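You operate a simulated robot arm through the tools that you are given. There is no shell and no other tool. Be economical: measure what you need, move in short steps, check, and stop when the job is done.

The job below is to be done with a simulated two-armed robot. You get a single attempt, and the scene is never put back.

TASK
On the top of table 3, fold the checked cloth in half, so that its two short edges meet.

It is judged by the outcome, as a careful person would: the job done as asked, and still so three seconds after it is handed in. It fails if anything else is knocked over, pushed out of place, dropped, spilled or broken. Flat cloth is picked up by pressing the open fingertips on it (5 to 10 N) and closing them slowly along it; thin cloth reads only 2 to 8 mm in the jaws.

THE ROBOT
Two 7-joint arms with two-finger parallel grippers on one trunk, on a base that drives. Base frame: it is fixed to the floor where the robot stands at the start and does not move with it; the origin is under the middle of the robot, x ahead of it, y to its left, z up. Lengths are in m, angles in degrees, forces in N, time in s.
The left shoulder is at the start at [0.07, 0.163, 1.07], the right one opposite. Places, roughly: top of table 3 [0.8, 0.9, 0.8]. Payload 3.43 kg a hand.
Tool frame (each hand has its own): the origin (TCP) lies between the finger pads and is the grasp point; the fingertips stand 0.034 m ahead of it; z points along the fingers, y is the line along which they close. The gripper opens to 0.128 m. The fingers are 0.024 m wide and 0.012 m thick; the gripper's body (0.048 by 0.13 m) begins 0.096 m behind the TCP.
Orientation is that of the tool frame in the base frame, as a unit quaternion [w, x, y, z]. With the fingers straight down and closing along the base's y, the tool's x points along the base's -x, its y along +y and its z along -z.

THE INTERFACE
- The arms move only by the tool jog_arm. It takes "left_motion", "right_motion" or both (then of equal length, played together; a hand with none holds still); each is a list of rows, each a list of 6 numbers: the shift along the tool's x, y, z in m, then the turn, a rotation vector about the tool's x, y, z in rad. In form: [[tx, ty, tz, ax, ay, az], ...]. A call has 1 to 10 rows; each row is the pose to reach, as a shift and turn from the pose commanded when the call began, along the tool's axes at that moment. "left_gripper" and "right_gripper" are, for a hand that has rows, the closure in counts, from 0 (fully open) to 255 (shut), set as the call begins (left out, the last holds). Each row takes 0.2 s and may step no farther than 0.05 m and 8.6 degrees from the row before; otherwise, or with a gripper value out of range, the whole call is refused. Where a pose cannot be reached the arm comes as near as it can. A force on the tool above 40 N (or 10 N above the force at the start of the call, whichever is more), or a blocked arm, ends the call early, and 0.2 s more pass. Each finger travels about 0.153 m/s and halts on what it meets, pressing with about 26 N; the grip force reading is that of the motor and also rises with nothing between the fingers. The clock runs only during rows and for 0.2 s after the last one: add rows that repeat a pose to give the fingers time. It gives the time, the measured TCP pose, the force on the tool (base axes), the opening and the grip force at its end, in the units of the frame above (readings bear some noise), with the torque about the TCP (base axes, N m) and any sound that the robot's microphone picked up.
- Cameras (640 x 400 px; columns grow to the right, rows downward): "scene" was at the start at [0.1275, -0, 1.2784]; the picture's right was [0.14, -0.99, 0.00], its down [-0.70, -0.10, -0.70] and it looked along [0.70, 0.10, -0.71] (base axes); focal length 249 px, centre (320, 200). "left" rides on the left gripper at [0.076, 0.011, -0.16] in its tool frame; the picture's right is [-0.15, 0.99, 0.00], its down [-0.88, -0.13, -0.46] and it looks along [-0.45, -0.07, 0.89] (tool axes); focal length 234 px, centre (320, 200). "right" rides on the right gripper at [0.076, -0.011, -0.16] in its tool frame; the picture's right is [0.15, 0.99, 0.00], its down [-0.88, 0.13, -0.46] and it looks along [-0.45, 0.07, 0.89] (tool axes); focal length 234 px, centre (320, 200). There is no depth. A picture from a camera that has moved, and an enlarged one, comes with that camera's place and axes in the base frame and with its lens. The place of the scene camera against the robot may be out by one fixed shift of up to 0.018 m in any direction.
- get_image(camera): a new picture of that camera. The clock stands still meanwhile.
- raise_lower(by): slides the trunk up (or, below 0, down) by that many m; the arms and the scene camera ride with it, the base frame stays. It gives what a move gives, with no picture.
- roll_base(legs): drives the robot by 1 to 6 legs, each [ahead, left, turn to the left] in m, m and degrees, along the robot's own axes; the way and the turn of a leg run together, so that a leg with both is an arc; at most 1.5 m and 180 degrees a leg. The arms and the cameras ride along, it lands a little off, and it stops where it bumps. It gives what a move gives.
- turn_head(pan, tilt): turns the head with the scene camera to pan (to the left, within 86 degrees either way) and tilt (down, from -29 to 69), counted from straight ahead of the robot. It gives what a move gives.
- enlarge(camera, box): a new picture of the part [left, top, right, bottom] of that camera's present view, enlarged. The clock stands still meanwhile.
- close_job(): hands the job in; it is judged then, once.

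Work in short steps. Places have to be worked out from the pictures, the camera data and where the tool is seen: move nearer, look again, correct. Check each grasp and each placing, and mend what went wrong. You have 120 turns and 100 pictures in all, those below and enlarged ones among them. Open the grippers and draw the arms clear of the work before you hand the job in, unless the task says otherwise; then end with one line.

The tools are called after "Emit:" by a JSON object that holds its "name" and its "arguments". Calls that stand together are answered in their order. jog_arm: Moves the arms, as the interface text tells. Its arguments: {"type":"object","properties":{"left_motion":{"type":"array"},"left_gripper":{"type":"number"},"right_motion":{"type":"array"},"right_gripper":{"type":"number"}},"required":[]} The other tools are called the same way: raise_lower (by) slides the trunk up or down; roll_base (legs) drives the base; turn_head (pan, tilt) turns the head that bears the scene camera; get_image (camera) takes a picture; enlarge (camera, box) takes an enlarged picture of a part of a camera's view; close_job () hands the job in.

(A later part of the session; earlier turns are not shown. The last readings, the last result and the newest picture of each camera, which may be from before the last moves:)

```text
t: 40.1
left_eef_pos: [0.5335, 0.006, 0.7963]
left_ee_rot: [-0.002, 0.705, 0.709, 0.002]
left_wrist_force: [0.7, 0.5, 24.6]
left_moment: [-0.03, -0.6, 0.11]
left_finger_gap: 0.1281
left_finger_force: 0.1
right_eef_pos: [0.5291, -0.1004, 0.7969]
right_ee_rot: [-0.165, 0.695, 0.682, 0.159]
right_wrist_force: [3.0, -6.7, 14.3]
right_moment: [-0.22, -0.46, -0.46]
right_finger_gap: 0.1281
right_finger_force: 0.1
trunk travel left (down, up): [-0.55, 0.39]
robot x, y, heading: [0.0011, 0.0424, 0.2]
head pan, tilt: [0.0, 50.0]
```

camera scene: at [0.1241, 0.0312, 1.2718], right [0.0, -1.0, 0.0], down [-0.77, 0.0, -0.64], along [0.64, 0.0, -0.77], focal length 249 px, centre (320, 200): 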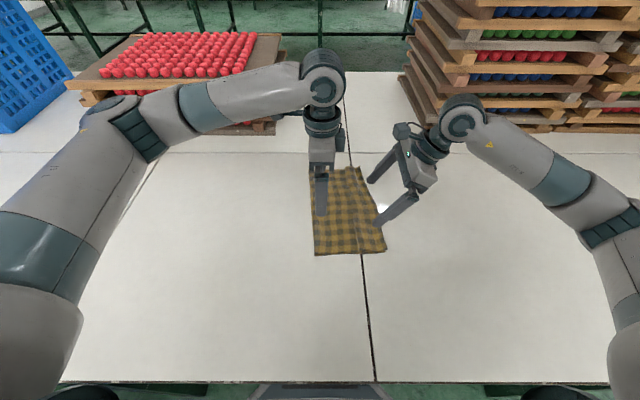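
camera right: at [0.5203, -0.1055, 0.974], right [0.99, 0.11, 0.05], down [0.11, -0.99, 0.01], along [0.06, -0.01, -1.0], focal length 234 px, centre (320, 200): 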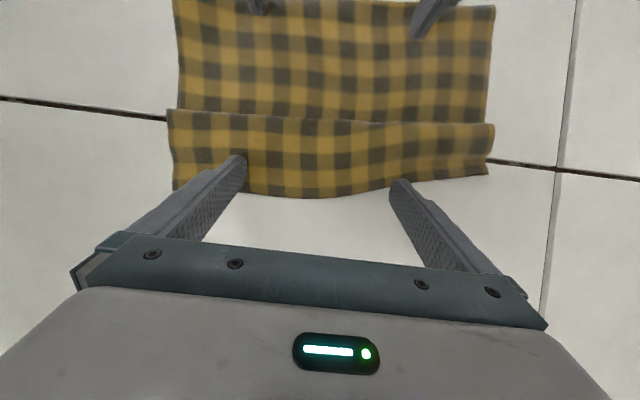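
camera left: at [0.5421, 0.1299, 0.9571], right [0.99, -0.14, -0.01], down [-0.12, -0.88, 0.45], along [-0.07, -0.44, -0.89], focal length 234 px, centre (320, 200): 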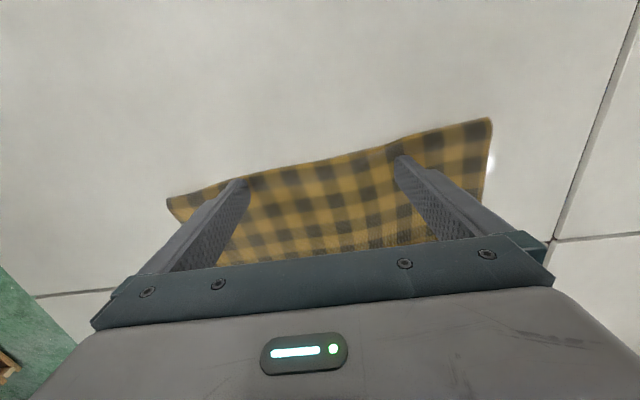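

24.6 N is too strong, so I ease off by about a millimetre and stroke +y slowly.

Emit:
{"name": "jog_arm", "arguments": {"left_motion": [[0, 0, -0.0012, 0, 0, 0], [0.005, 0, -0.0012, 0, 0, 0], [0.01, 0, -0.001, 0, 0, 0], [0.015, 0, -0.001, 0, 0, 0], [0.02, 0, -0.0008, 0, 0, 0]]}}

Emit:
{"name": "get_image", "arguments": {"camera": "right"}}

```text
t: 41.4
left_eef_pos: [0.5315, 0.0253, 0.7956]
left_ee_rot: [-0.002, 0.705, 0.709, 0.002]
left_wrist_force: [0.3, -7.5, 33.4]
left_moment: [-0.35, -1.47, -0.36]
left_finger_gap: 0.1276
left_finger_force: 0.1
right_eef_pos: [0.5279, -0.1017, 0.7967]
right_ee_rot: [-0.165, 0.695, 0.681, 0.16]
right_wrist_force: [0.9, 1.6, 4.0]
right_moment: [0.12, -0.29, 0.13]
right_finger_gap: 0.1279
right_finger_force: 0.0
trunk travel left (down, up): [-0.55, 0.39]
robot x, y, heading: [0.0019, 0.0415, 0.1]
head pan, tilt: [0.0, 50.0]
```

```text
32 pictures are left
camera right: at [0.5188, -0.1052, 0.9741], right [0.99, 0.11, 0.05], down [0.11, -0.99, 0.01], along [0.06, -0.01, -1.0], focal length 234 px, centre (320, 200)
```

right: 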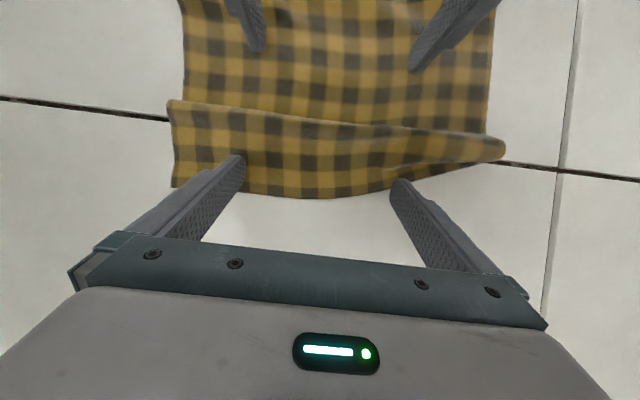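

It is working: the pleat is being pulled open, now a standing roll that has moved +y. I ease off a bit and continue stroking.

Emit:
{"name": "jog_arm", "arguments": {"left_motion": [[0, 0, -0.001, -0.004, 0, 0], [0.005, 0, -0.0012, -0.004, 0, 0], [0.01, 0, -0.0012, -0.004, 0, 0], [0.015, 0, -0.0012, -0.004, 0, 0], [0.02, 0, -0.0012, -0.004, 0, 0]], "right_motion": [[0, 0, 0.0007, 0, 0, 0], [0, 0, 0.0007, 0, 0, 0], [0, 0, 0.0007, 0, 0, 0], [0, 0, 0.0007, 0, 0, 0], [0, 0, 0.0007, 0, 0, 0]]}}

Emit:
{"name": "get_image", "arguments": {"camera": "right"}}

Emit:
{"name": "get_image", "arguments": {"camera": "left"}}

```text
t: 42.5
left_eef_pos: [0.5323, 0.0458, 0.7964]
left_ee_rot: [-0.003, 0.705, 0.709, 0.002]
left_wrist_force: [0.3, -1.7, 7.1]
left_moment: [-0.11, -0.16, -0.05]
left_finger_gap: 0.1278
left_finger_force: 0.0
right_eef_pos: [0.5286, -0.1017, 0.7966]
right_ee_rot: [-0.164, 0.695, 0.681, 0.16]
right_wrist_force: [-3.7, 0.4, 14.0]
right_moment: [0.08, -0.6, 0.11]
right_finger_gap: 0.1262
right_finger_force: 0.1
trunk travel left (down, up): [-0.55, 0.39]
robot x, y, heading: [0.0019, 0.0457, 0.1]
head pan, tilt: [0.0, 50.0]
```

```text
31 pictures are left
camera right: at [0.5197, -0.1052, 0.974], right [0.99, 0.11, 0.05], down [0.11, -0.99, 0.01], along [0.06, -0.01, -1.0], focal length 234 px, centre (320, 200)
```

right: 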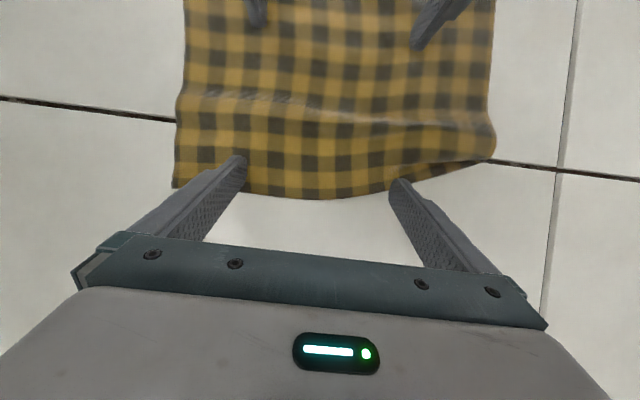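

```text
30 pictures are left
camera left: at [0.5422, 0.121, 0.9559], right [0.99, -0.14, 0.0], down [-0.13, -0.88, 0.45], along [-0.07, -0.44, -0.89], focal length 234 px, centre (320, 200)
```

left: 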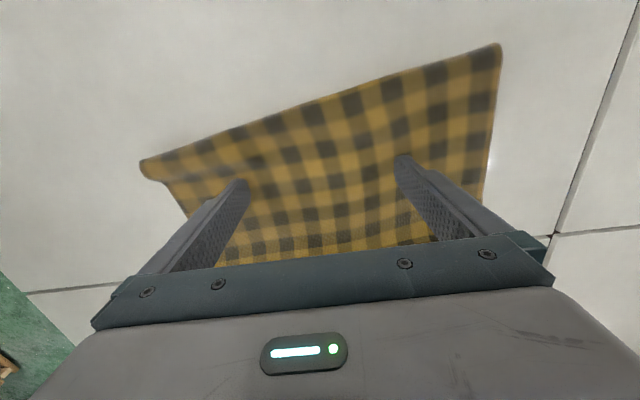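

Excellent: the pleat is nearly gone and the fold has rolled outward. I lift both hands straight up and inspect.

Emit:
{"name": "jog_arm", "arguments": {"left_motion": [[0, 0, -0.03, 0, 0, 0], [0.02, 0, -0.07, 0, 0, 0], [0.05, 0, -0.1, 0, 0, 0], [0.08, 0, -0.12, 0, 0, 0], [0.1, 0, -0.13, 0, 0, 0]], "right_motion": [[0, 0, -0.03, 0, 0, 0], [0, 0, -0.06, 0, 0, 0], [0, 0, -0.1, 0, 0, 0], [0, 0, -0.14, 0, 0, 0], [0, 0, -0.16, 0, 0, 0]]}}

Emit:
{"name": "enlarge", "arguments": {"camera": "scene", "box": [280, 145, 420, 270]}}

Emit:
{"name": "get_image", "arguments": {"camera": "right"}}

Emit:
{"name": "get_image", "arguments": {"camera": "left"}}

```text
t: 43.8
left_eef_pos: [0.5321, 0.1464, 0.9272]
left_ee_rot: [-0.004, 0.706, 0.708, 0.002]
left_wrist_force: [-0.2, 0.0, 0.8]
left_moment: [0.0, 0.03, 0.0]
left_finger_gap: 0.1279
left_finger_force: 0.1
right_eef_pos: [0.5291, -0.1738, 0.9382]
right_ee_rot: [-0.165, 0.695, 0.681, 0.16]
right_wrist_force: [0.0, 0.0, -0.3]
right_moment: [-0.05, 0.01, 0.02]
right_finger_gap: 0.1279
right_finger_force: 0.2
trunk travel left (down, up): [-0.55, 0.39]
robot x, y, heading: [-0.0007, 0.044, -0.0]
head pan, tilt: [0.0, 50.0]
```

```text
3.20 times, centred on (350, 208) of scene
camera zoom: at [0.1242, 0.0315, 1.2717], right [0.0, -1.0, 0.0], down [-0.77, 0.0, -0.64], along [0.64, 0.0, -0.77], focal length 798 px, centre (224, 176)
```

zoom: 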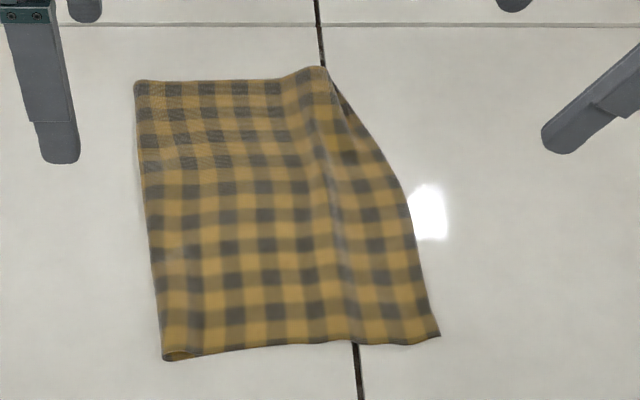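

```text
28 pictures are left
camera right: at [0.5206, -0.1781, 1.1159], right [0.99, 0.11, 0.05], down [0.11, -0.99, 0.01], along [0.05, -0.01, -1.0], focal length 234 px, centre (320, 200)
```

right: 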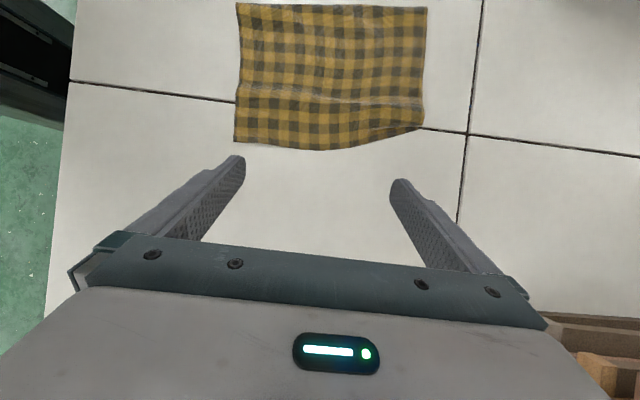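

```text
27 pictures are left
camera left: at [0.5429, 0.221, 1.0871], right [0.99, -0.14, 0.0], down [-0.13, -0.88, 0.45], along [-0.07, -0.45, -0.89], focal length 234 px, centre (320, 200)
```

left: 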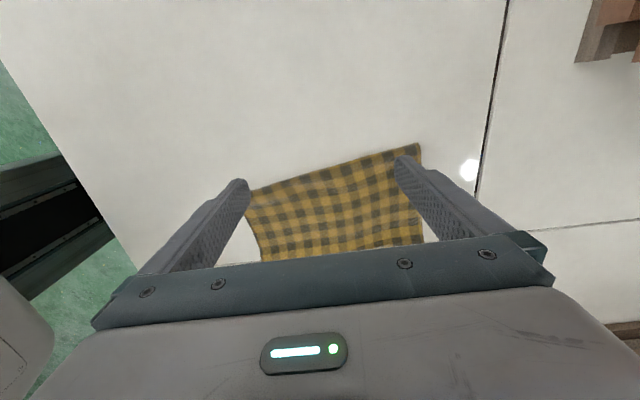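

Much better. A soft ridge remains near y≈−0.04 and the far corner is a little tented. I zoom in on the overhead view.

Emit:
{"name": "enlarge", "arguments": {"camera": "right", "box": [220, 0, 444, 160]}}

```text
2.50 times, centred on (332, 80) of right
camera zoom: at [0.5206, -0.1781, 1.1159], right [0.99, 0.11, 0.05], down [0.11, -0.99, 0.01], along [0.05, -0.01, -1.0], focal length 585 px, centre (290, 500)
```

zoom: 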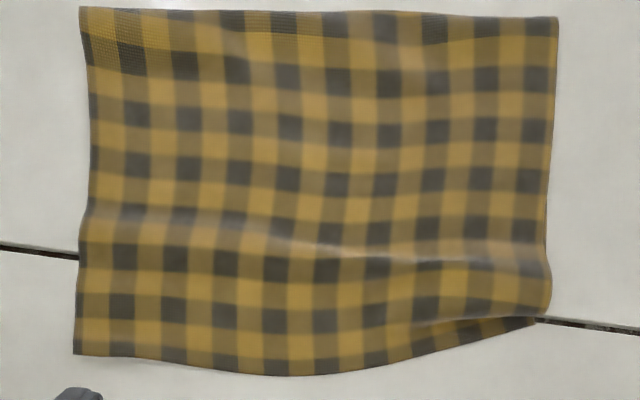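

I check the far corner and the open edge more closely from the scene camera.

Emit:
{"name": "enlarge", "arguments": {"camera": "scene", "box": [335, 160, 399, 200]}}

Emit:
{"name": "enlarge", "arguments": {"camera": "scene", "box": [310, 215, 390, 265]}}

```text
10.00 times, centred on (367, 180) of scene
camera zoom: at [0.1242, 0.0315, 1.2717], right [0.0, -1.0, 0.0], down [-0.77, 0.0, -0.64], along [0.64, 0.0, -0.77], focal length 2493 px, centre (-150, 400)
```

zoom: 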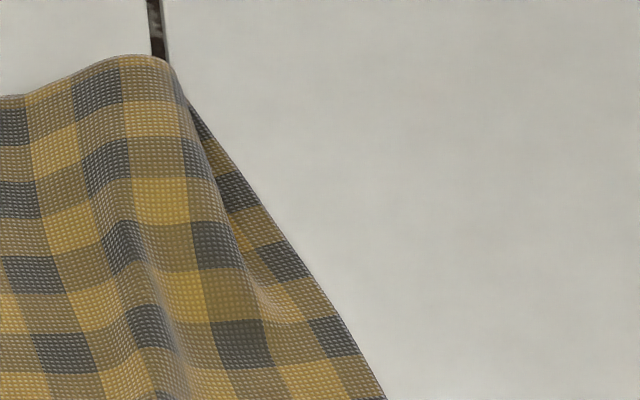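

```text
8.00 times, centred on (350, 240) of scene
camera zoom: at [0.1242, 0.0315, 1.2717], right [0.0, -1.0, 0.0], down [-0.77, 0.0, -0.64], along [0.64, 0.0, -0.77], focal length 1995 px, centre (80, -120)
```

zoom: 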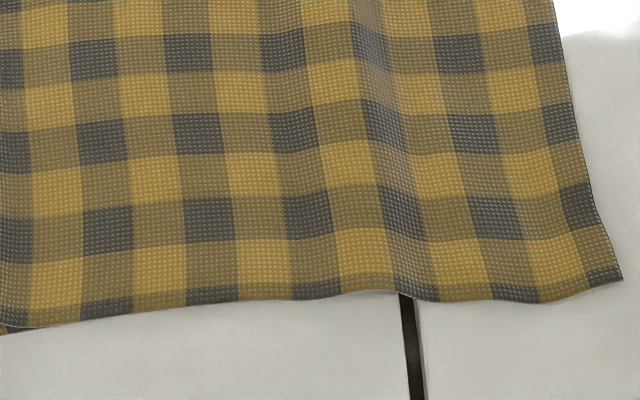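

The bottom layer is nowhere visible past the top edge except perhaps at the far corner. I tilt the right hand back to look at the open edge from the −y side.

Emit:
{"name": "jog_arm", "arguments": {"right_motion": [[0, 0.01, -0.02, 0, 0.1, 0], [0, 0.02, -0.04, 0, 0.2, 0], [0, 0.03, -0.06, 0, 0.3, 0], [0, 0.04, -0.06, 0, 0.4, 0], [0, 0.05, -0.06, 0, 0.5, 0]]}}

Emit:
{"name": "get_image", "arguments": {"camera": "right"}}

```text
t: 45.0
left_eef_pos: [0.5328, 0.1447, 0.9262]
left_ee_rot: [-0.004, 0.706, 0.708, 0.001]
left_wrist_force: [-0.2, 0.2, -1.6]
left_moment: [0.0, 0.01, -0.01]
left_finger_gap: 0.1281
left_finger_force: 0.1
right_eef_pos: [0.5828, -0.2018, 0.9915]
right_ee_rot: [-0.33, 0.634, 0.619, 0.327]
right_wrist_force: [0.6, 1.0, 0.5]
right_moment: [0.01, 0.02, 0.0]
right_finger_gap: 0.1281
right_finger_force: 0.1
trunk travel left (down, up): [-0.55, 0.39]
robot x, y, heading: [-0.0006, 0.0448, 0.1]
head pan, tilt: [0.0, 50.0]
```

```text
23 pictures are left
camera right: at [0.5714, -0.2898, 1.1465], right [0.99, 0.07, 0.11], down [0.11, -0.88, -0.47], along [0.06, 0.47, -0.88], focal length 234 px, centre (320, 200)
```

right: 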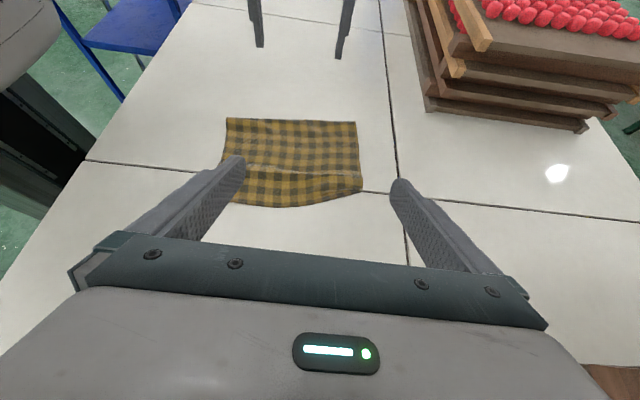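

Emit:
{"name": "enlarge", "arguments": {"camera": "right", "box": [215, 110, 375, 215]}}

```text
3.81 times, centred on (295, 162) of right
camera zoom: at [0.5714, -0.2898, 1.1465], right [0.99, 0.07, 0.11], down [0.11, -0.88, -0.47], along [0.06, 0.47, -0.88], focal length 892 px, centre (415, 343)
```

zoom: 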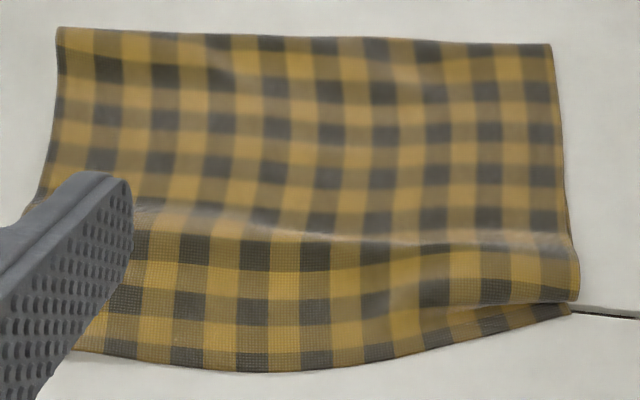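

The bottom stays hidden, so the halves coincide closely. Only the far corner has a rolled ridge, with the edge pulled in to y≈−0.055 instead of about −0.075. I close the right hand and bring it over that ridge at (0.645, −0.035), then draw it −y to flatten it.

Emit:
{"name": "jog_arm", "arguments": {"right_motion": [[-0.0089, 0.0103, 0.0372, 0, -0.083, 0], [-0.0178, 0.0205, 0.0744, 0, -0.167, 0], [-0.0267, 0.0308, 0.1117, 0, -0.25, 0], [-0.0356, 0.0411, 0.1489, 0, -0.333, 0], [-0.0445, 0.0513, 0.1861, 0, -0.417, 0], [-0.0534, 0.0616, 0.2233, 0, -0.5, 0], [-0.0534, 0.0616, 0.2233, 0, -0.5, 0]], "right_gripper": 255}}

Emit:
{"name": "get_image", "arguments": {"camera": "right"}}

```text
t: 46.5
left_eef_pos: [0.5335, 0.145, 0.9272]
left_ee_rot: [-0.003, 0.705, 0.709, 0.001]
left_wrist_force: [0.8, -0.3, 0.5]
left_moment: [0.05, 0.01, 0.04]
left_finger_gap: 0.1278
left_finger_force: 0.0
right_eef_pos: [0.6445, -0.0499, 0.8228]
right_ee_rot: [-0.165, 0.696, 0.68, 0.16]
right_wrist_force: [-0.2, 0.0, -0.7]
right_moment: [0.04, 0.01, -0.02]
right_finger_gap: 0.0002
right_finger_force: 26.0
trunk travel left (down, up): [-0.55, 0.39]
robot x, y, heading: [-0.0015, 0.0412, 0.1]
head pan, tilt: [0.0, 50.0]
```

```text
21 pictures are left
camera right: at [0.6354, -0.0526, 0.9997], right [0.99, 0.11, 0.05], down [0.11, -0.99, 0.01], along [0.05, -0.01, -1.0], focal length 234 px, centre (320, 200)
```

right: 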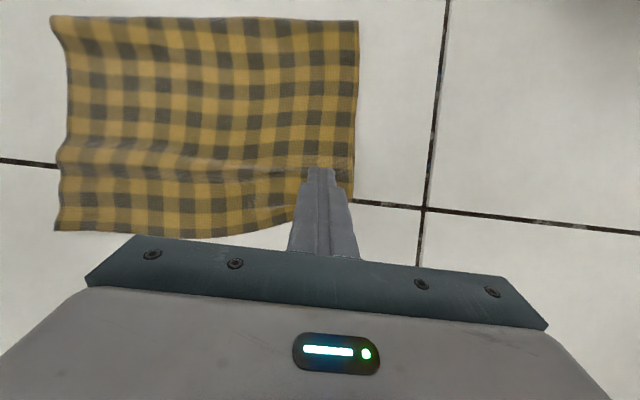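

The tip is right above the far ridge. I press down on it and draw −y by 3 cm while settling onto the strip.

Emit:
{"name": "jog_arm", "arguments": {"right_motion": [[-0.0045, 0, 0.009, 0, 0, 0], [-0.0089, 0, 0.0179, 0, 0, 0], [-0.0165, 0, 0.0163, 0, 0, 0], [-0.0241, 0, 0.0148, 0, 0, 0], [-0.0315, 0, 0.0128, 0, 0, 0], [-0.0389, 0, 0.0108, 0, 0, 0]]}}

Emit:
{"name": "enlarge", "arguments": {"camera": "right", "box": [40, 0, 380, 220]}}

```text
t: 48.0
left_eef_pos: [0.5302, 0.1462, 0.9297]
left_ee_rot: [-0.002, 0.705, 0.709, 0.001]
left_wrist_force: [-0.2, -0.2, 0.1]
left_moment: [0.03, 0.0, -0.01]
left_finger_gap: 0.1281
left_finger_force: 0.0
right_eef_pos: [0.6408, -0.077, 0.7967]
right_ee_rot: [-0.163, 0.695, 0.681, 0.163]
right_wrist_force: [1.6, 7.3, 31.4]
right_moment: [0.4, -0.16, 0.03]
right_finger_gap: 0.0
right_finger_force: 26.0
trunk travel left (down, up): [-0.55, 0.39]
robot x, y, heading: [0.0015, 0.0443, 0.5]
head pan, tilt: [0.0, 50.0]
```

```text
1.82 times, centred on (210, 110) of right
camera zoom: at [0.6309, -0.0804, 0.9742], right [0.99, 0.11, 0.06], down [0.11, -0.99, 0.01], along [0.06, 0.0, -1.0], focal length 426 px, centre (520, 364)
```

zoom: 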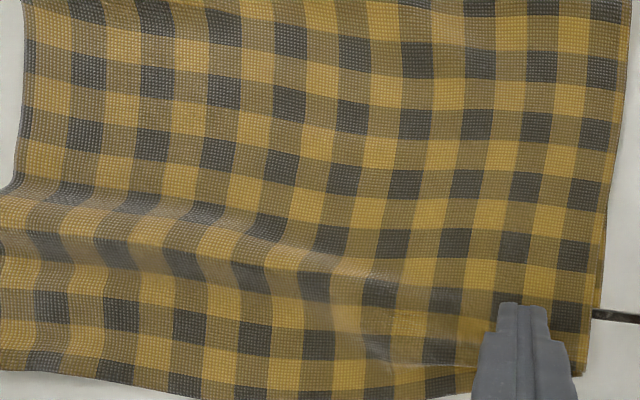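

The far ridge has flattened out. I lift off and inspect the whole edge.

Emit:
{"name": "jog_arm", "arguments": {"right_motion": [[0.005, 0, -0.01, 0, 0, 0], [0.02, 0, -0.045, 0, 0, 0], [0.03, 0, -0.09, 0, 0, 0], [0.03, 0, -0.13, 0, 0, 0], [0.03, -0.05, -0.16, 0, 0, 0], [0.03, -0.1, -0.17, 0, 0, 0]]}}

Emit:
{"name": "enlarge", "arguments": {"camera": "right", "box": [180, 0, 460, 175]}}

Emit:
{"name": "enlarge", "arguments": {"camera": "scene", "box": [280, 145, 420, 270]}}

```text
refused: row 5 steps farther than a row can; nothing moved
```

```text
2.29 times, centred on (320, 88) of right
camera zoom: at [0.6309, -0.0804, 0.9742], right [0.99, 0.11, 0.06], down [0.11, -0.99, 0.01], along [0.06, 0.0, -1.0], focal length 535 px, centre (320, 457)
```

zoom: 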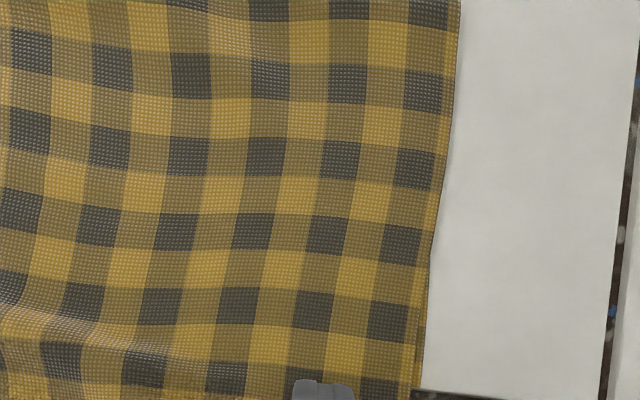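

```text
3.20 times, centred on (350, 208) of scene
camera zoom: at [0.1212, 0.0324, 1.2726], right [0.0, -1.0, 0.0], down [-0.76, 0.0, -0.64], along [0.64, 0.0, -0.76], focal length 798 px, centre (224, 176)
```

zoom: 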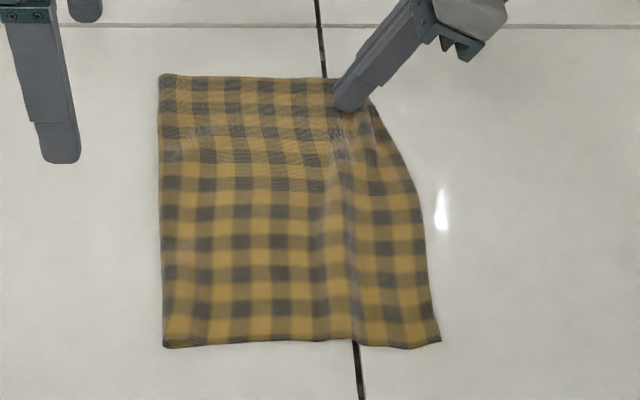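

One step was too long, so I repeat with smaller ones.

Emit:
{"name": "jog_arm", "arguments": {"right_motion": [[0.005, 0, -0.01, 0, 0, 0], [0.015, 0, -0.05, 0, 0, 0], [0.02, 0, -0.09, 0, 0, 0], [0.02, -0.02, -0.125, 0, 0, 0], [0.02, -0.055, -0.155, 0, 0, 0], [0.02, -0.1, -0.17, 0, 0, 0]]}}

Emit:
{"name": "get_image", "arguments": {"camera": "right"}}

Emit:
{"name": "enlarge", "arguments": {"camera": "scene", "box": [280, 145, 420, 270]}}

```text
t: 49.4
left_eef_pos: [0.5308, 0.1455, 0.9282]
left_ee_rot: [-0.003, 0.706, 0.709, 0.002]
left_wrist_force: [-0.9, 0.1, 0.4]
left_moment: [0.01, -0.02, 0.03]
left_finger_gap: 0.1278
left_finger_force: 0.2
right_eef_pos: [0.5414, -0.1352, 0.9544]
right_ee_rot: [-0.164, 0.695, 0.682, 0.158]
right_wrist_force: [-0.2, -1.0, 0.4]
right_moment: [0.05, -0.01, -0.01]
right_finger_gap: 0.0
right_finger_force: 25.9
trunk travel left (down, up): [-0.55, 0.39]
robot x, y, heading: [-0.0024, 0.0422, 0.2]
head pan, tilt: [0.0, 50.0]
```

```text
17 pictures are left
camera right: at [0.5325, -0.1382, 1.1325], right [0.99, 0.12, 0.05], down [0.11, -0.99, 0.01], along [0.05, -0.01, -1.0], focal length 234 px, centre (320, 200)
```

right: 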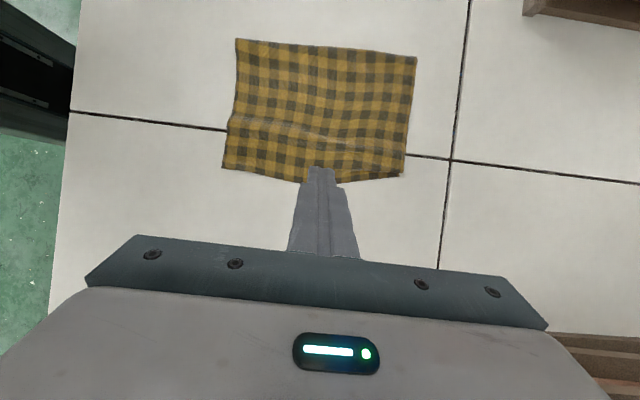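

```text
3.20 times, centred on (350, 208) of scene
camera zoom: at [0.1232, 0.0305, 1.2719], right [0.0, -1.0, 0.0], down [-0.77, 0.0, -0.64], along [0.64, 0.0, -0.77], focal length 798 px, centre (224, 176)
```

zoom: 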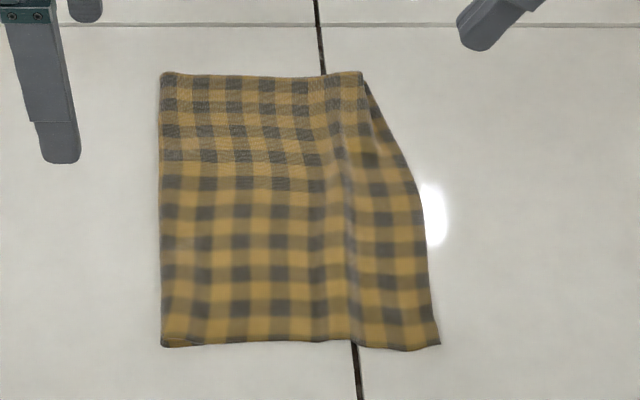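

Much neater. I zoom in overhead for a precise check of the edges.

Emit:
{"name": "enlarge", "arguments": {"camera": "right", "box": [215, 35, 423, 190]}}

```text
2.58 times, centred on (319, 112) of right
camera zoom: at [0.5325, -0.1382, 1.1325], right [0.99, 0.12, 0.05], down [0.11, -0.99, 0.01], along [0.05, -0.01, -1.0], focal length 604 px, centre (323, 426)
```

zoom: 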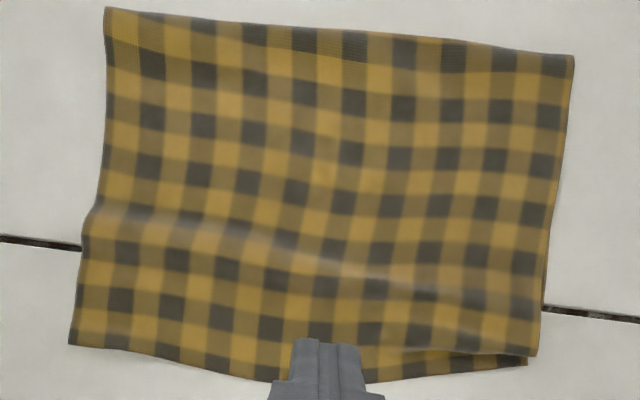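

The edges now run from y=−0.112 near to −0.088 far, and the fold from 0.091 to 0.106, so the halves match. The far corner still shows a small lip, so I go closer to see what it is.

Emit:
{"name": "jog_arm", "arguments": {"right_motion": [[-0.017, 0.02, 0.019, 0, 0, 0], [-0.034, 0.04, 0.038, 0, 0, 0], [-0.051, 0.06, 0.057, 0, 0, 0], [-0.068, 0.08, 0.076, 0, 0, 0], [-0.0846, 0.1, 0.0955, 0, 0, 0]]}}

Emit:
{"name": "enlarge", "arguments": {"camera": "right", "box": [180, 40, 420, 190]}}

```text
t: 50.5
left_eef_pos: [0.5327, 0.1455, 0.9264]
left_ee_rot: [-0.003, 0.706, 0.709, 0.002]
left_wrist_force: [0.3, -0.6, 0.0]
left_moment: [0.03, 0.03, -0.04]
left_finger_gap: 0.1281
left_finger_force: 0.0
right_eef_pos: [0.6428, -0.1697, 0.8237]
right_ee_rot: [-0.165, 0.696, 0.681, 0.159]
right_wrist_force: [-0.7, -0.1, 0.6]
right_moment: [0.02, -0.01, 0.04]
right_finger_gap: 0.0
right_finger_force: 26.2
trunk travel left (down, up): [-0.55, 0.39]
robot x, y, heading: [-0.0003, 0.0426, 0.1]
head pan, tilt: [0.0, 50.0]
```

```text
2.67 times, centred on (300, 115) of right
camera zoom: at [0.6337, -0.1736, 1.002], right [0.99, 0.11, 0.05], down [0.11, -0.99, 0.01], along [0.05, -0.01, -1.0], focal length 624 px, centre (373, 427)
```

zoom: 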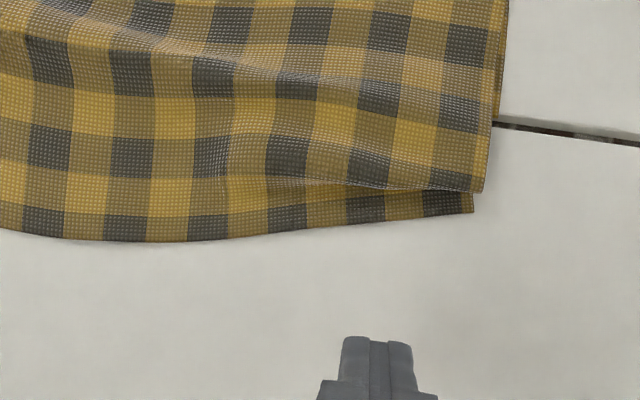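

The lip at the far corner is just a ~1 cm tuck in the top layer. I check the near corner the same way, to see how the bottom edge lies under the top edge.

Emit:
{"name": "jog_arm", "arguments": {"right_motion": [[0, -0.04, -0.005, 0, 0, 0], [0, -0.08, -0.005, 0, 0, 0], [0, -0.12, -0.005, 0, 0, 0], [0, -0.16, -0.005, 0, 0, 0], [0, -0.19, -0.005, 0, 0, 0]]}}

Emit:
{"name": "enlarge", "arguments": {"camera": "right", "box": [230, 40, 470, 190]}}

```text
t: 51.8
left_eef_pos: [0.5318, 0.1459, 0.927]
left_ee_rot: [-0.003, 0.705, 0.709, 0.002]
left_wrist_force: [-0.4, -0.2, 0.0]
left_moment: [0.0, 0.01, 0.01]
left_finger_gap: 0.128
left_finger_force: 0.1
right_eef_pos: [0.4508, -0.171, 0.8376]
right_ee_rot: [-0.164, 0.696, 0.681, 0.159]
right_wrist_force: [-0.8, -0.4, -0.4]
right_moment: [-0.01, 0.02, 0.03]
right_finger_gap: 0.0001
right_finger_force: 26.0
trunk travel left (down, up): [-0.55, 0.39]
robot x, y, heading: [0.0003, 0.042, 0.4]
head pan, tilt: [0.0, 50.0]
```

```text
2.67 times, centred on (350, 115) of right
camera zoom: at [0.4413, -0.1739, 1.0152], right [0.99, 0.11, 0.05], down [0.11, -0.99, 0.01], along [0.05, -0.01, -1.0], focal length 624 px, centre (240, 427)
```

zoom: 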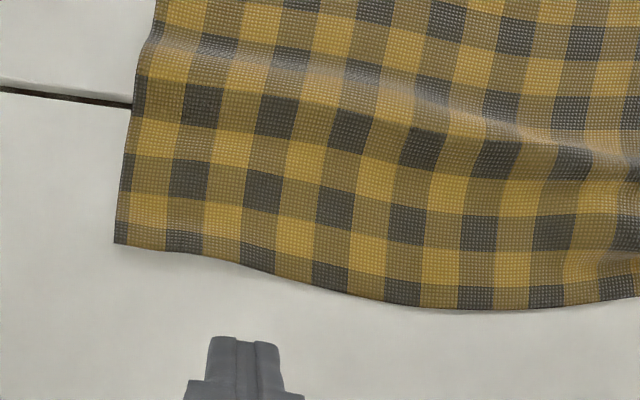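

The top edge bows about 2–3 cm outward in the middle (y≈−0.118 against −0.108 near and −0.088 far), so mid-edge the top probably overhangs the bottom. I go to mid-edge with the right hand to pinch just the top edge, peek underneath, and set it back in line.

Emit:
{"name": "jog_arm", "arguments": {"right_motion": [[0.0, 0.025, 0, 0, 0, 0], [0.018, 0.055, 0.01, 0, 0, 0], [0.0357, 0.08, 0.025, 0, 0, 0], [0.0357, 0.08, 0.0393, 0, 0, 0], [0.0357, 0.08, 0.0393, 0, 0, 0]], "right_gripper": 190}}

Emit:
{"name": "enlarge", "arguments": {"camera": "right", "box": [200, 60, 440, 210]}}

```text
t: 53.0
left_eef_pos: [0.5328, 0.1459, 0.9275]
left_ee_rot: [-0.004, 0.705, 0.709, 0.002]
left_wrist_force: [0.2, -0.1, 0.1]
left_moment: [0.02, 0.05, 0.01]
left_finger_gap: 0.1281
left_finger_force: 0.1
right_eef_pos: [0.533, -0.1207, 0.8186]
right_ee_rot: [-0.165, 0.696, 0.681, 0.158]
right_wrist_force: [0.3, 0.1, -0.5]
right_moment: [-0.01, 0.0, 0.01]
right_finger_gap: 0.0327
right_finger_force: 0.1
trunk travel left (down, up): [-0.55, 0.39]
robot x, y, heading: [0.0032, 0.0468, 0.2]
head pan, tilt: [0.0, 50.0]
```

```text
2.67 times, centred on (320, 135) of right
camera zoom: at [0.5238, -0.1246, 0.9956], right [0.99, 0.11, 0.05], down [0.11, -0.99, 0.01], along [0.05, -0.01, -1.0], focal length 624 px, centre (320, 373)
```

zoom: 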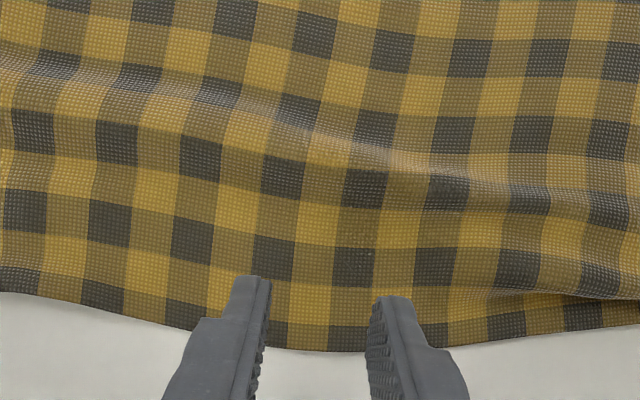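

The tips would land about 1.9 cm inside the edge. I shift 8 mm out and descend to light contact.

Emit:
{"name": "jog_arm", "arguments": {"right_motion": [[-0.009, 0, 0.009, 0, 0, 0], [-0.0175, 0, 0.0175, 0, 0, 0], [-0.0185, 0, 0.0192, 0, 0, 0], [-0.0185, 0, 0.0192, 0, 0, 0]]}}

```text
t: 54.0
left_eef_pos: [0.5299, 0.1463, 0.9281]
left_ee_rot: [-0.001, 0.705, 0.71, 0.002]
left_wrist_force: [0.5, 0.8, 0.9]
left_moment: [0.0, -0.02, -0.02]
left_finger_gap: 0.1279
left_finger_force: 0.0
right_eef_pos: [0.5318, -0.1263, 0.7947]
right_ee_rot: [-0.164, 0.694, 0.682, 0.164]
right_wrist_force: [-0.9, -1.8, 37.6]
right_moment: [0.04, -0.69, 0.18]
right_finger_gap: 0.0328
right_finger_force: 0.9
trunk travel left (down, up): [-0.55, 0.39]
robot x, y, heading: [-0.0033, 0.0402, -0.1]
head pan, tilt: [0.0, 50.0]
```

37 N is too much, so I ease up 2.5 mm.

Emit:
{"name": "jog_arm", "arguments": {"right_motion": [[0.001, 0, -0.0022, 0, 0, 0], [0.001, 0, -0.0022, 0, 0, 0]]}}

```text
t: 54.5
left_eef_pos: [0.531, 0.1463, 0.9287]
left_ee_rot: [-0.002, 0.705, 0.709, 0.002]
left_wrist_force: [0.3, 0.3, -1.2]
left_moment: [0.01, 0.01, -0.02]
left_finger_gap: 0.128
left_finger_force: 0.1
right_eef_pos: [0.5317, -0.1259, 0.7964]
right_ee_rot: [-0.164, 0.695, 0.681, 0.161]
right_wrist_force: [1.8, -0.3, 35.8]
right_moment: [0.1, -0.68, 0.03]
right_finger_gap: 0.0333
right_finger_force: 0.1
trunk travel left (down, up): [-0.55, 0.39]
robot x, y, heading: [0.0014, 0.0433, 0.1]
head pan, tilt: [0.0, 50.0]
```

Still 36 N, so I raise by 3 mm more.

Emit:
{"name": "jog_arm", "arguments": {"right_motion": [[0.0013, 0, -0.0027, 0, 0, 0], [0.0013, 0, -0.0027, 0, 0, 0]]}}

```text
t: 55.1
left_eef_pos: [0.5313, 0.1449, 0.9277]
left_ee_rot: [-0.002, 0.705, 0.709, 0.002]
left_wrist_force: [-0.3, 0.2, -0.5]
left_moment: [0.01, -0.02, 0.02]
left_finger_gap: 0.1281
left_finger_force: 0.1
right_eef_pos: [0.5315, -0.1271, 0.7953]
right_ee_rot: [-0.165, 0.696, 0.681, 0.158]
right_wrist_force: [-0.1, 2.8, 17.6]
right_moment: [0.16, -0.37, -0.17]
right_finger_gap: 0.0327
right_finger_force: 0.2
trunk travel left (down, up): [-0.55, 0.39]
robot x, y, heading: [-0.0037, 0.0447, 0.1]
head pan, tilt: [0.0, 50.0]
```

I ease another 1 mm and then close in steps.

Emit:
{"name": "jog_arm", "arguments": {"right_motion": [[0.0005, 0, -0.001, 0, 0, 0], [0.0005, 0, -0.001, 0, 0, 0]], "right_gripper": 210}}

Emit:
{"name": "jog_arm", "arguments": {"right_motion": [[0, 0, 0, 0, 0, 0], [0, 0, 0, 0, 0, 0]], "right_gripper": 232}}

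Emit:
{"name": "jog_arm", "arguments": {"right_motion": [[0, 0, 0, 0, 0, 0], [0, 0, 0, 0, 0, 0]], "right_gripper": 255}}

Emit:
{"name": "enlarge", "arguments": {"camera": "right", "box": [200, 60, 440, 210]}}

```text
t: 55.8
left_eef_pos: [0.532, 0.1452, 0.9263]
left_ee_rot: [-0.003, 0.705, 0.709, 0.002]
left_wrist_force: [1.1, -0.2, 0.7]
left_moment: [-0.01, 0.0, 0.0]
left_finger_gap: 0.1281
left_finger_force: 0.1
right_eef_pos: [0.5317, -0.1269, 0.7972]
right_ee_rot: [-0.166, 0.695, 0.682, 0.157]
right_wrist_force: [5.5, -0.3, 6.5]
right_moment: [0.04, -0.31, -0.01]
right_finger_gap: 0.0251
right_finger_force: 2.1
trunk travel left (down, up): [-0.55, 0.39]
robot x, y, heading: [0.0026, 0.043, 0.2]
head pan, tilt: [0.0, 50.0]
```

```text
t: 56.4
left_eef_pos: [0.5329, 0.1448, 0.9256]
left_ee_rot: [-0.002, 0.705, 0.709, 0.001]
left_wrist_force: [1.4, -0.3, 0.5]
left_moment: [0.04, 0.03, -0.02]
left_finger_gap: 0.1278
left_finger_force: 0.0
right_eef_pos: [0.5309, -0.1282, 0.7968]
right_ee_rot: [-0.167, 0.695, 0.681, 0.158]
right_wrist_force: [0.7, 0.2, 0.0]
right_moment: [0.03, 0.0, 0.01]
right_finger_gap: 0.0112
right_finger_force: 0.2
trunk travel left (down, up): [-0.55, 0.39]
robot x, y, heading: [-0.0027, 0.0443, 0.0]
head pan, tilt: [0.0, 50.0]
```

```text
t: 57.0
left_eef_pos: [0.5329, 0.1455, 0.9272]
left_ee_rot: [-0.002, 0.704, 0.71, 0.002]
left_wrist_force: [-0.1, 0.1, 0.2]
left_moment: [-0.03, 0.01, -0.01]
left_finger_gap: 0.1282
left_finger_force: 0.0
right_eef_pos: [0.5305, -0.126, 0.7959]
right_ee_rot: [-0.165, 0.696, 0.68, 0.159]
right_wrist_force: [0.3, -1.0, -1.0]
right_moment: [0.0, 0.0, 0.0]
right_finger_gap: 0.0
right_finger_force: 25.6
trunk travel left (down, up): [-0.55, 0.39]
robot x, y, heading: [0.0011, 0.0437, 0.1]
head pan, tilt: [0.0, 50.0]
```

```text
2.67 times, centred on (320, 135) of right
camera zoom: at [0.5224, -0.131, 0.9746], right [0.99, 0.11, 0.05], down [0.11, -0.99, 0.01], along [0.05, -0.01, -1.0], focal length 624 px, centre (320, 373)
```

zoom: 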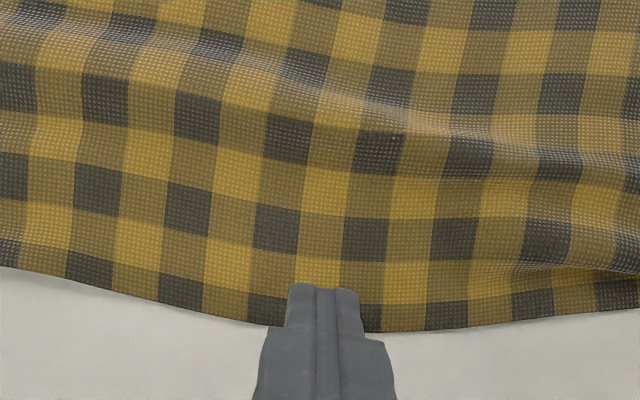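

The pinch slipped because contact was lost as it closed. I reopen, press about 2 mm deeper, and close again while keeping load.

Emit:
{"name": "jog_arm", "arguments": {"right_motion": [[0, 0, 0, 0, 0, 0], [0, 0, 0, 0, 0, 0], [-0.0007, 0, 0.0015, 0, 0, 0], [-0.0007, 0, 0.0015, 0, 0, 0]], "right_gripper": 190}}

Emit:
{"name": "jog_arm", "arguments": {"right_motion": [[-0.0003, 0, 0.0006, 0, 0, 0], [-0.0003, 0, 0.0006, 0, 0, 0]], "right_gripper": 205}}

Emit:
{"name": "jog_arm", "arguments": {"right_motion": [[-0.0003, 0, 0.0006, 0, 0, 0], [-0.0003, 0, 0.0006, 0, 0, 0]], "right_gripper": 220}}

```text
t: 58.0
left_eef_pos: [0.5321, 0.1461, 0.9271]
left_ee_rot: [-0.003, 0.705, 0.709, 0.002]
left_wrist_force: [0.5, 0.1, -0.3]
left_moment: [0.03, 0.01, 0.0]
left_finger_gap: 0.1277
left_finger_force: 0.1
right_eef_pos: [0.5313, -0.1279, 0.7967]
right_ee_rot: [-0.165, 0.695, 0.682, 0.159]
right_wrist_force: [0.4, 0.4, 4.5]
right_moment: [0.01, -0.12, 0.01]
right_finger_gap: 0.0329
right_finger_force: 0.0
trunk travel left (down, up): [-0.55, 0.39]
robot x, y, heading: [0.0004, 0.0399, 0.1]
head pan, tilt: [0.0, 50.0]
```

```text
t: 58.5
left_eef_pos: [0.532, 0.1452, 0.9265]
left_ee_rot: [-0.003, 0.705, 0.709, 0.002]
left_wrist_force: [-0.7, -0.8, 0.7]
left_moment: [-0.03, 0.01, -0.04]
left_finger_gap: 0.1281
left_finger_force: 0.1
right_eef_pos: [0.532, -0.1269, 0.7955]
right_ee_rot: [-0.164, 0.696, 0.681, 0.16]
right_wrist_force: [4.8, -2.6, 11.4]
right_moment: [-0.05, -0.36, -0.16]
right_finger_gap: 0.0277
right_finger_force: 2.9
trunk travel left (down, up): [-0.55, 0.39]
robot x, y, heading: [-0.0042, 0.0461, 0.1]
head pan, tilt: [0.0, 50.0]
```

```text
t: 59.1
left_eef_pos: [0.5309, 0.1444, 0.9281]
left_ee_rot: [-0.003, 0.706, 0.708, 0.003]
left_wrist_force: [0.6, 0.0, -0.6]
left_moment: [0.03, 0.0, 0.01]
left_finger_gap: 0.1281
left_finger_force: 0.1
right_eef_pos: [0.5306, -0.1276, 0.796]
right_ee_rot: [-0.164, 0.695, 0.681, 0.16]
right_wrist_force: [-0.7, -5.6, 21.8]
right_moment: [-0.13, -0.22, -0.28]
right_finger_gap: 0.0173
right_finger_force: 0.0
trunk travel left (down, up): [-0.55, 0.39]
robot x, y, heading: [-0.0004, 0.0433, 0.1]
head pan, tilt: [0.0, 50.0]
```

Contact is good now. I finish closing.

Emit:
{"name": "jog_arm", "arguments": {"right_motion": [[0, 0, 0, 0, 0, 0], [0, 0, 0, 0, 0, 0]], "right_gripper": 236}}

Emit:
{"name": "jog_arm", "arguments": {"right_motion": [[0, 0, 0, 0, 0, 0], [0, 0, 0, 0, 0, 0]], "right_gripper": 255}}

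Emit:
{"name": "enlarge", "arguments": {"camera": "right", "box": [200, 60, 440, 210]}}

```text
t: 59.8
left_eef_pos: [0.532, 0.1455, 0.9281]
left_ee_rot: [-0.002, 0.706, 0.709, 0.003]
left_wrist_force: [0.0, -0.5, 0.0]
left_moment: [-0.02, -0.02, 0.01]
left_finger_gap: 0.1279
left_finger_force: 0.2
right_eef_pos: [0.5311, -0.1272, 0.7959]
right_ee_rot: [-0.164, 0.695, 0.681, 0.16]
right_wrist_force: [0.2, -7.5, 26.0]
right_moment: [-0.16, -0.19, -0.18]
right_finger_gap: 0.0096
right_finger_force: 0.8
trunk travel left (down, up): [-0.55, 0.39]
robot x, y, heading: [-0.0031, 0.0468, 0.2]
head pan, tilt: [0.0, 50.0]
```

```text
t: 60.4
left_eef_pos: [0.5322, 0.1456, 0.9273]
left_ee_rot: [-0.003, 0.706, 0.709, 0.002]
left_wrist_force: [0.4, 0.5, -0.8]
left_moment: [0.01, 0.01, -0.01]
left_finger_gap: 0.1277
left_finger_force: 0.1
right_eef_pos: [0.5328, -0.1276, 0.7951]
right_ee_rot: [-0.165, 0.695, 0.681, 0.161]
right_wrist_force: [16.1, -8.2, 29.4]
right_moment: [-0.17, -0.61, -0.28]
right_finger_gap: 0.0001
right_finger_force: 25.8
trunk travel left (down, up): [-0.55, 0.39]
robot x, y, heading: [0.0012, 0.0447, 0.1]
head pan, tilt: [0.0, 50.0]
```

```text
2.67 times, centred on (320, 135) of right
camera zoom: at [0.5235, -0.1313, 0.9732], right [0.99, 0.11, 0.06], down [0.11, -0.99, 0.01], along [0.06, -0.01, -1.0], focal length 624 px, centre (320, 373)
```

zoom: 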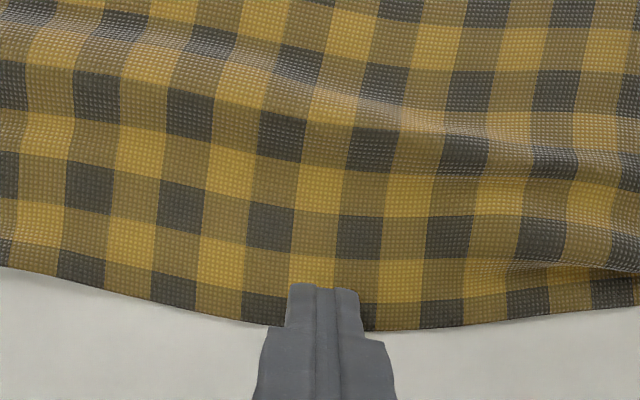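

No pinch, as cloth in tension doesn't bunch that way. Since the closed tip is resting right on the bowed middle of the edge, I lighten the load and nudge that middle +y by 1.8 cm to straighten the edge line.

Emit:
{"name": "jog_arm", "arguments": {"right_motion": [[0.001, 0, -0.002, 0, 0, 0], [0.001, 0, -0.002, 0, 0, 0]]}}

```text
t: 61.0
left_eef_pos: [0.5323, 0.145, 0.9272]
left_ee_rot: [-0.003, 0.705, 0.709, 0.002]
left_wrist_force: [-1.4, 0.1, 1.1]
left_moment: [0.02, -0.01, -0.01]
left_finger_gap: 0.1279
left_finger_force: 0.0
right_eef_pos: [0.5322, -0.1279, 0.796]
right_ee_rot: [-0.166, 0.695, 0.682, 0.158]
right_wrist_force: [10.8, -2.2, 15.7]
right_moment: [-0.02, -0.4, -0.04]
right_finger_gap: 0.0001
right_finger_force: 26.4
trunk travel left (down, up): [-0.55, 0.39]
robot x, y, heading: [-0.0007, 0.0393, 0.2]
head pan, tilt: [0.0, 50.0]
```

15.7 N is a workable load. I nudge +y 1.8 cm.

Emit:
{"name": "jog_arm", "arguments": {"right_motion": [[0.0045, 0, 0.0015, 0, 0, 0], [0.009, 0, 0.0037, 0, 0, 0], [0.0125, 0, 0.0055, 0, 0, 0], [0.0163, 0, 0.0073, 0, 0, 0]]}}

Emit:
{"name": "get_image", "arguments": {"camera": "right"}}

```text
t: 62.0
left_eef_pos: [0.5323, 0.146, 0.927]
left_ee_rot: [-0.003, 0.705, 0.709, 0.002]
left_wrist_force: [0.3, 0.5, 0.0]
left_moment: [0.01, 0.02, 0.03]
left_finger_gap: 0.1281
left_finger_force: 0.0
right_eef_pos: [0.5327, -0.1091, 0.7972]
right_ee_rot: [-0.166, 0.695, 0.681, 0.159]
right_wrist_force: [0.1, -0.2, 0.3]
right_moment: [0.0, 0.04, -0.02]
right_finger_gap: 0.0001
right_finger_force: 25.9
trunk travel left (down, up): [-0.55, 0.39]
robot x, y, heading: [0.0013, 0.0437, 0.2]
head pan, tilt: [0.0, 50.0]
```

```text
9 pictures are left
camera right: at [0.5234, -0.1123, 0.974], right [0.99, 0.11, 0.05], down [0.11, -0.99, 0.01], along [0.05, -0.01, -1.0], focal length 234 px, centre (320, 200)
```

right: 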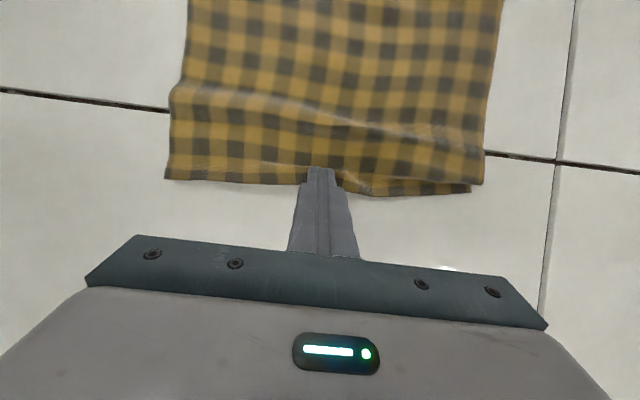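

The edge line is now straight, from −0.11 near through −0.106 to −0.09 far, with no bottom layer showing. To take out the remaining soft ridge, I pin both layers firmly at y≈−0.072 with the right hand spread. Then I stroke lightly +y with the left.

Emit:
{"name": "jog_arm", "arguments": {"left_motion": [[-0.028, 0, 0.0, 0, 0, 0], [-0.056, 0, 0.02, 0, 0, 0], [-0.084, 0, 0.05, 0, 0, 0], [-0.112, 0, 0.08, 0, 0, 0], [-0.138, 0, 0.105, 0, 0, 0], [-0.14, 0, 0.118, 0, 0, 0], [-0.14, 0, 0.118, 0, 0, 0]], "right_motion": [[0.0089, 0, -0.0179, 0, 0, 0], [0.0286, 0, -0.0081, 0, 0, 0], [0.0286, 0, -0.0081, 0, 0, 0], [0.0286, 0, -0.0081, 0, 0, 0], [0.0286, 0, -0.0081, 0, 0, 0], [0.0225, 0, 0.004, 0, 0, 0], [0.0195, 0, 0.0103, 0, 0, 0]], "right_gripper": 0}}

```text
t: 63.5
left_eef_pos: [0.5322, 0.0051, 0.8059]
left_ee_rot: [-0.003, 0.705, 0.71, 0.002]
left_wrist_force: [-0.2, -0.2, -0.3]
left_moment: [-0.01, 0.0, 0.0]
left_finger_gap: 0.1279
left_finger_force: 0.0
right_eef_pos: [0.5324, -0.0874, 0.7979]
right_ee_rot: [-0.165, 0.695, 0.682, 0.159]
right_wrist_force: [-0.5, -0.2, 1.0]
right_moment: [0.06, -0.03, 0.0]
right_finger_gap: 0.1282
right_finger_force: 0.0
trunk travel left (down, up): [-0.55, 0.39]
robot x, y, heading: [0.0023, 0.039, -0.1]
head pan, tilt: [0.0, 50.0]
```

The right hand is just touching. I press it 3 mm further for the pin, and lower the left to touch.

Emit:
{"name": "jog_arm", "arguments": {"left_motion": [[0, 0, 0.004, 0, 0, 0], [0, 0, 0.008, 0, 0, 0], [0, 0, 0.0095, 0, 0, 0]], "right_motion": [[-0.0007, 0, 0.0015, 0, 0, 0], [-0.0013, 0, 0.0027, 0, 0, 0], [-0.0013, 0, 0.0027, 0, 0, 0]]}}

```text
t: 64.3
left_eef_pos: [0.5316, 0.0044, 0.7989]
left_ee_rot: [-0.003, 0.706, 0.708, 0.002]
left_wrist_force: [-0.2, -0.5, 0.3]
left_moment: [-0.01, 0.04, -0.01]
left_finger_gap: 0.128
left_finger_force: 0.1
right_eef_pos: [0.5327, -0.0874, 0.7974]
right_ee_rot: [-0.163, 0.695, 0.681, 0.162]
right_wrist_force: [0.1, -0.9, 23.3]
right_moment: [0.04, -1.59, -0.03]
right_finger_gap: 0.1279
right_finger_force: 0.1
trunk travel left (down, up): [-0.55, 0.39]
robot x, y, heading: [0.0018, 0.0419, 0.2]
head pan, tilt: [0.0, 50.0]
```

The right pins on its far finger only. I level it by −0.015 rad and lower the left 2.5 mm.

Emit:
{"name": "jog_arm", "arguments": {"left_motion": [[0, 0, 0.0012, 0, 0, 0], [0, 0, 0.0022, 0, 0, 0]], "right_motion": [[0, 0, 0.0003, -0.008, 0, 0], [0, 0, 0.0005, -0.015, 0, 0]]}}

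```text
t: 65.0
left_eef_pos: [0.5302, 0.0047, 0.7977]
left_ee_rot: [-0.003, 0.706, 0.708, 0.002]
left_wrist_force: [0.6, 0.5, -0.3]
left_moment: [-0.01, 0.0, -0.02]
left_finger_gap: 0.1281
left_finger_force: 0.0
right_eef_pos: [0.5324, -0.0874, 0.7974]
right_ee_rot: [-0.159, 0.697, 0.679, 0.166]
right_wrist_force: [2.6, -4.8, 39.6]
right_moment: [0.06, 1.65, 0.51]
right_finger_gap: 0.1275
right_finger_force: 0.2
trunk travel left (down, up): [-0.55, 0.39]
robot x, y, heading: [0.0039, 0.041, -0.1]
head pan, tilt: [0.0, 50.0]
```

The right is now at 40 N, leaning near. I split the difference and ease it, and lower the left 1.5 mm.

Emit:
{"name": "jog_arm", "arguments": {"left_motion": [[0, 0, 0.001, 0, 0, 0], [0, 0, 0.0016, 0, 0, 0]], "right_motion": [[0, 0, -0.0006, 0.005, 0, 0], [0, 0, -0.0006, 0.005, 0, 0]]}}

```text
t: 65.5
left_eef_pos: [0.5309, 0.0058, 0.796]
left_ee_rot: [-0.001, 0.706, 0.708, 0.003]
left_wrist_force: [-0.3, 0.7, 1.3]
left_moment: [-0.01, 0.01, 0.01]
left_finger_gap: 0.1279
left_finger_force: 0.1
right_eef_pos: [0.5324, -0.0883, 0.7961]
right_ee_rot: [-0.16, 0.696, 0.68, 0.165]
right_wrist_force: [1.0, -4.5, 41.0]
right_moment: [0.04, 0.5, -0.17]
right_finger_gap: 0.1276
right_finger_force: 0.1
trunk travel left (down, up): [-0.55, 0.39]
robot x, y, heading: [0.0018, 0.0479, 0.2]
head pan, tilt: [0.0, 50.0]
```

The pin is balanced now, about 41 N spread over two fingers, so I ease it a touch. I press the left 1 mm more and read it before stroking.

Emit:
{"name": "jog_arm", "arguments": {"left_motion": [[0, 0, 0.0008, 0, 0, 0], [0, 0, 0.001, 0, 0, 0]], "right_motion": [[0, 0, -0.0012, 0.001, 0, 0], [0, 0, -0.0012, 0.001, 0, 0]]}}

```text
t: 66.2
left_eef_pos: [0.5314, 0.0063, 0.796]
left_ee_rot: [-0.001, 0.706, 0.708, 0.002]
left_wrist_force: [-2.3, -0.5, 9.7]
left_moment: [-0.06, 0.35, -0.01]
left_finger_gap: 0.128
left_finger_force: 0.0
right_eef_pos: [0.5316, -0.0884, 0.7961]
right_ee_rot: [-0.161, 0.695, 0.681, 0.164]
right_wrist_force: [5.5, 0.2, 32.5]
right_moment: [0.15, -0.4, -0.25]
right_finger_gap: 0.1281
right_finger_force: 0.0
trunk travel left (down, up): [-0.55, 0.39]
robot x, y, heading: [-0.0037, 0.0397, 0.4]
head pan, tilt: [0.0, 50.0]
```

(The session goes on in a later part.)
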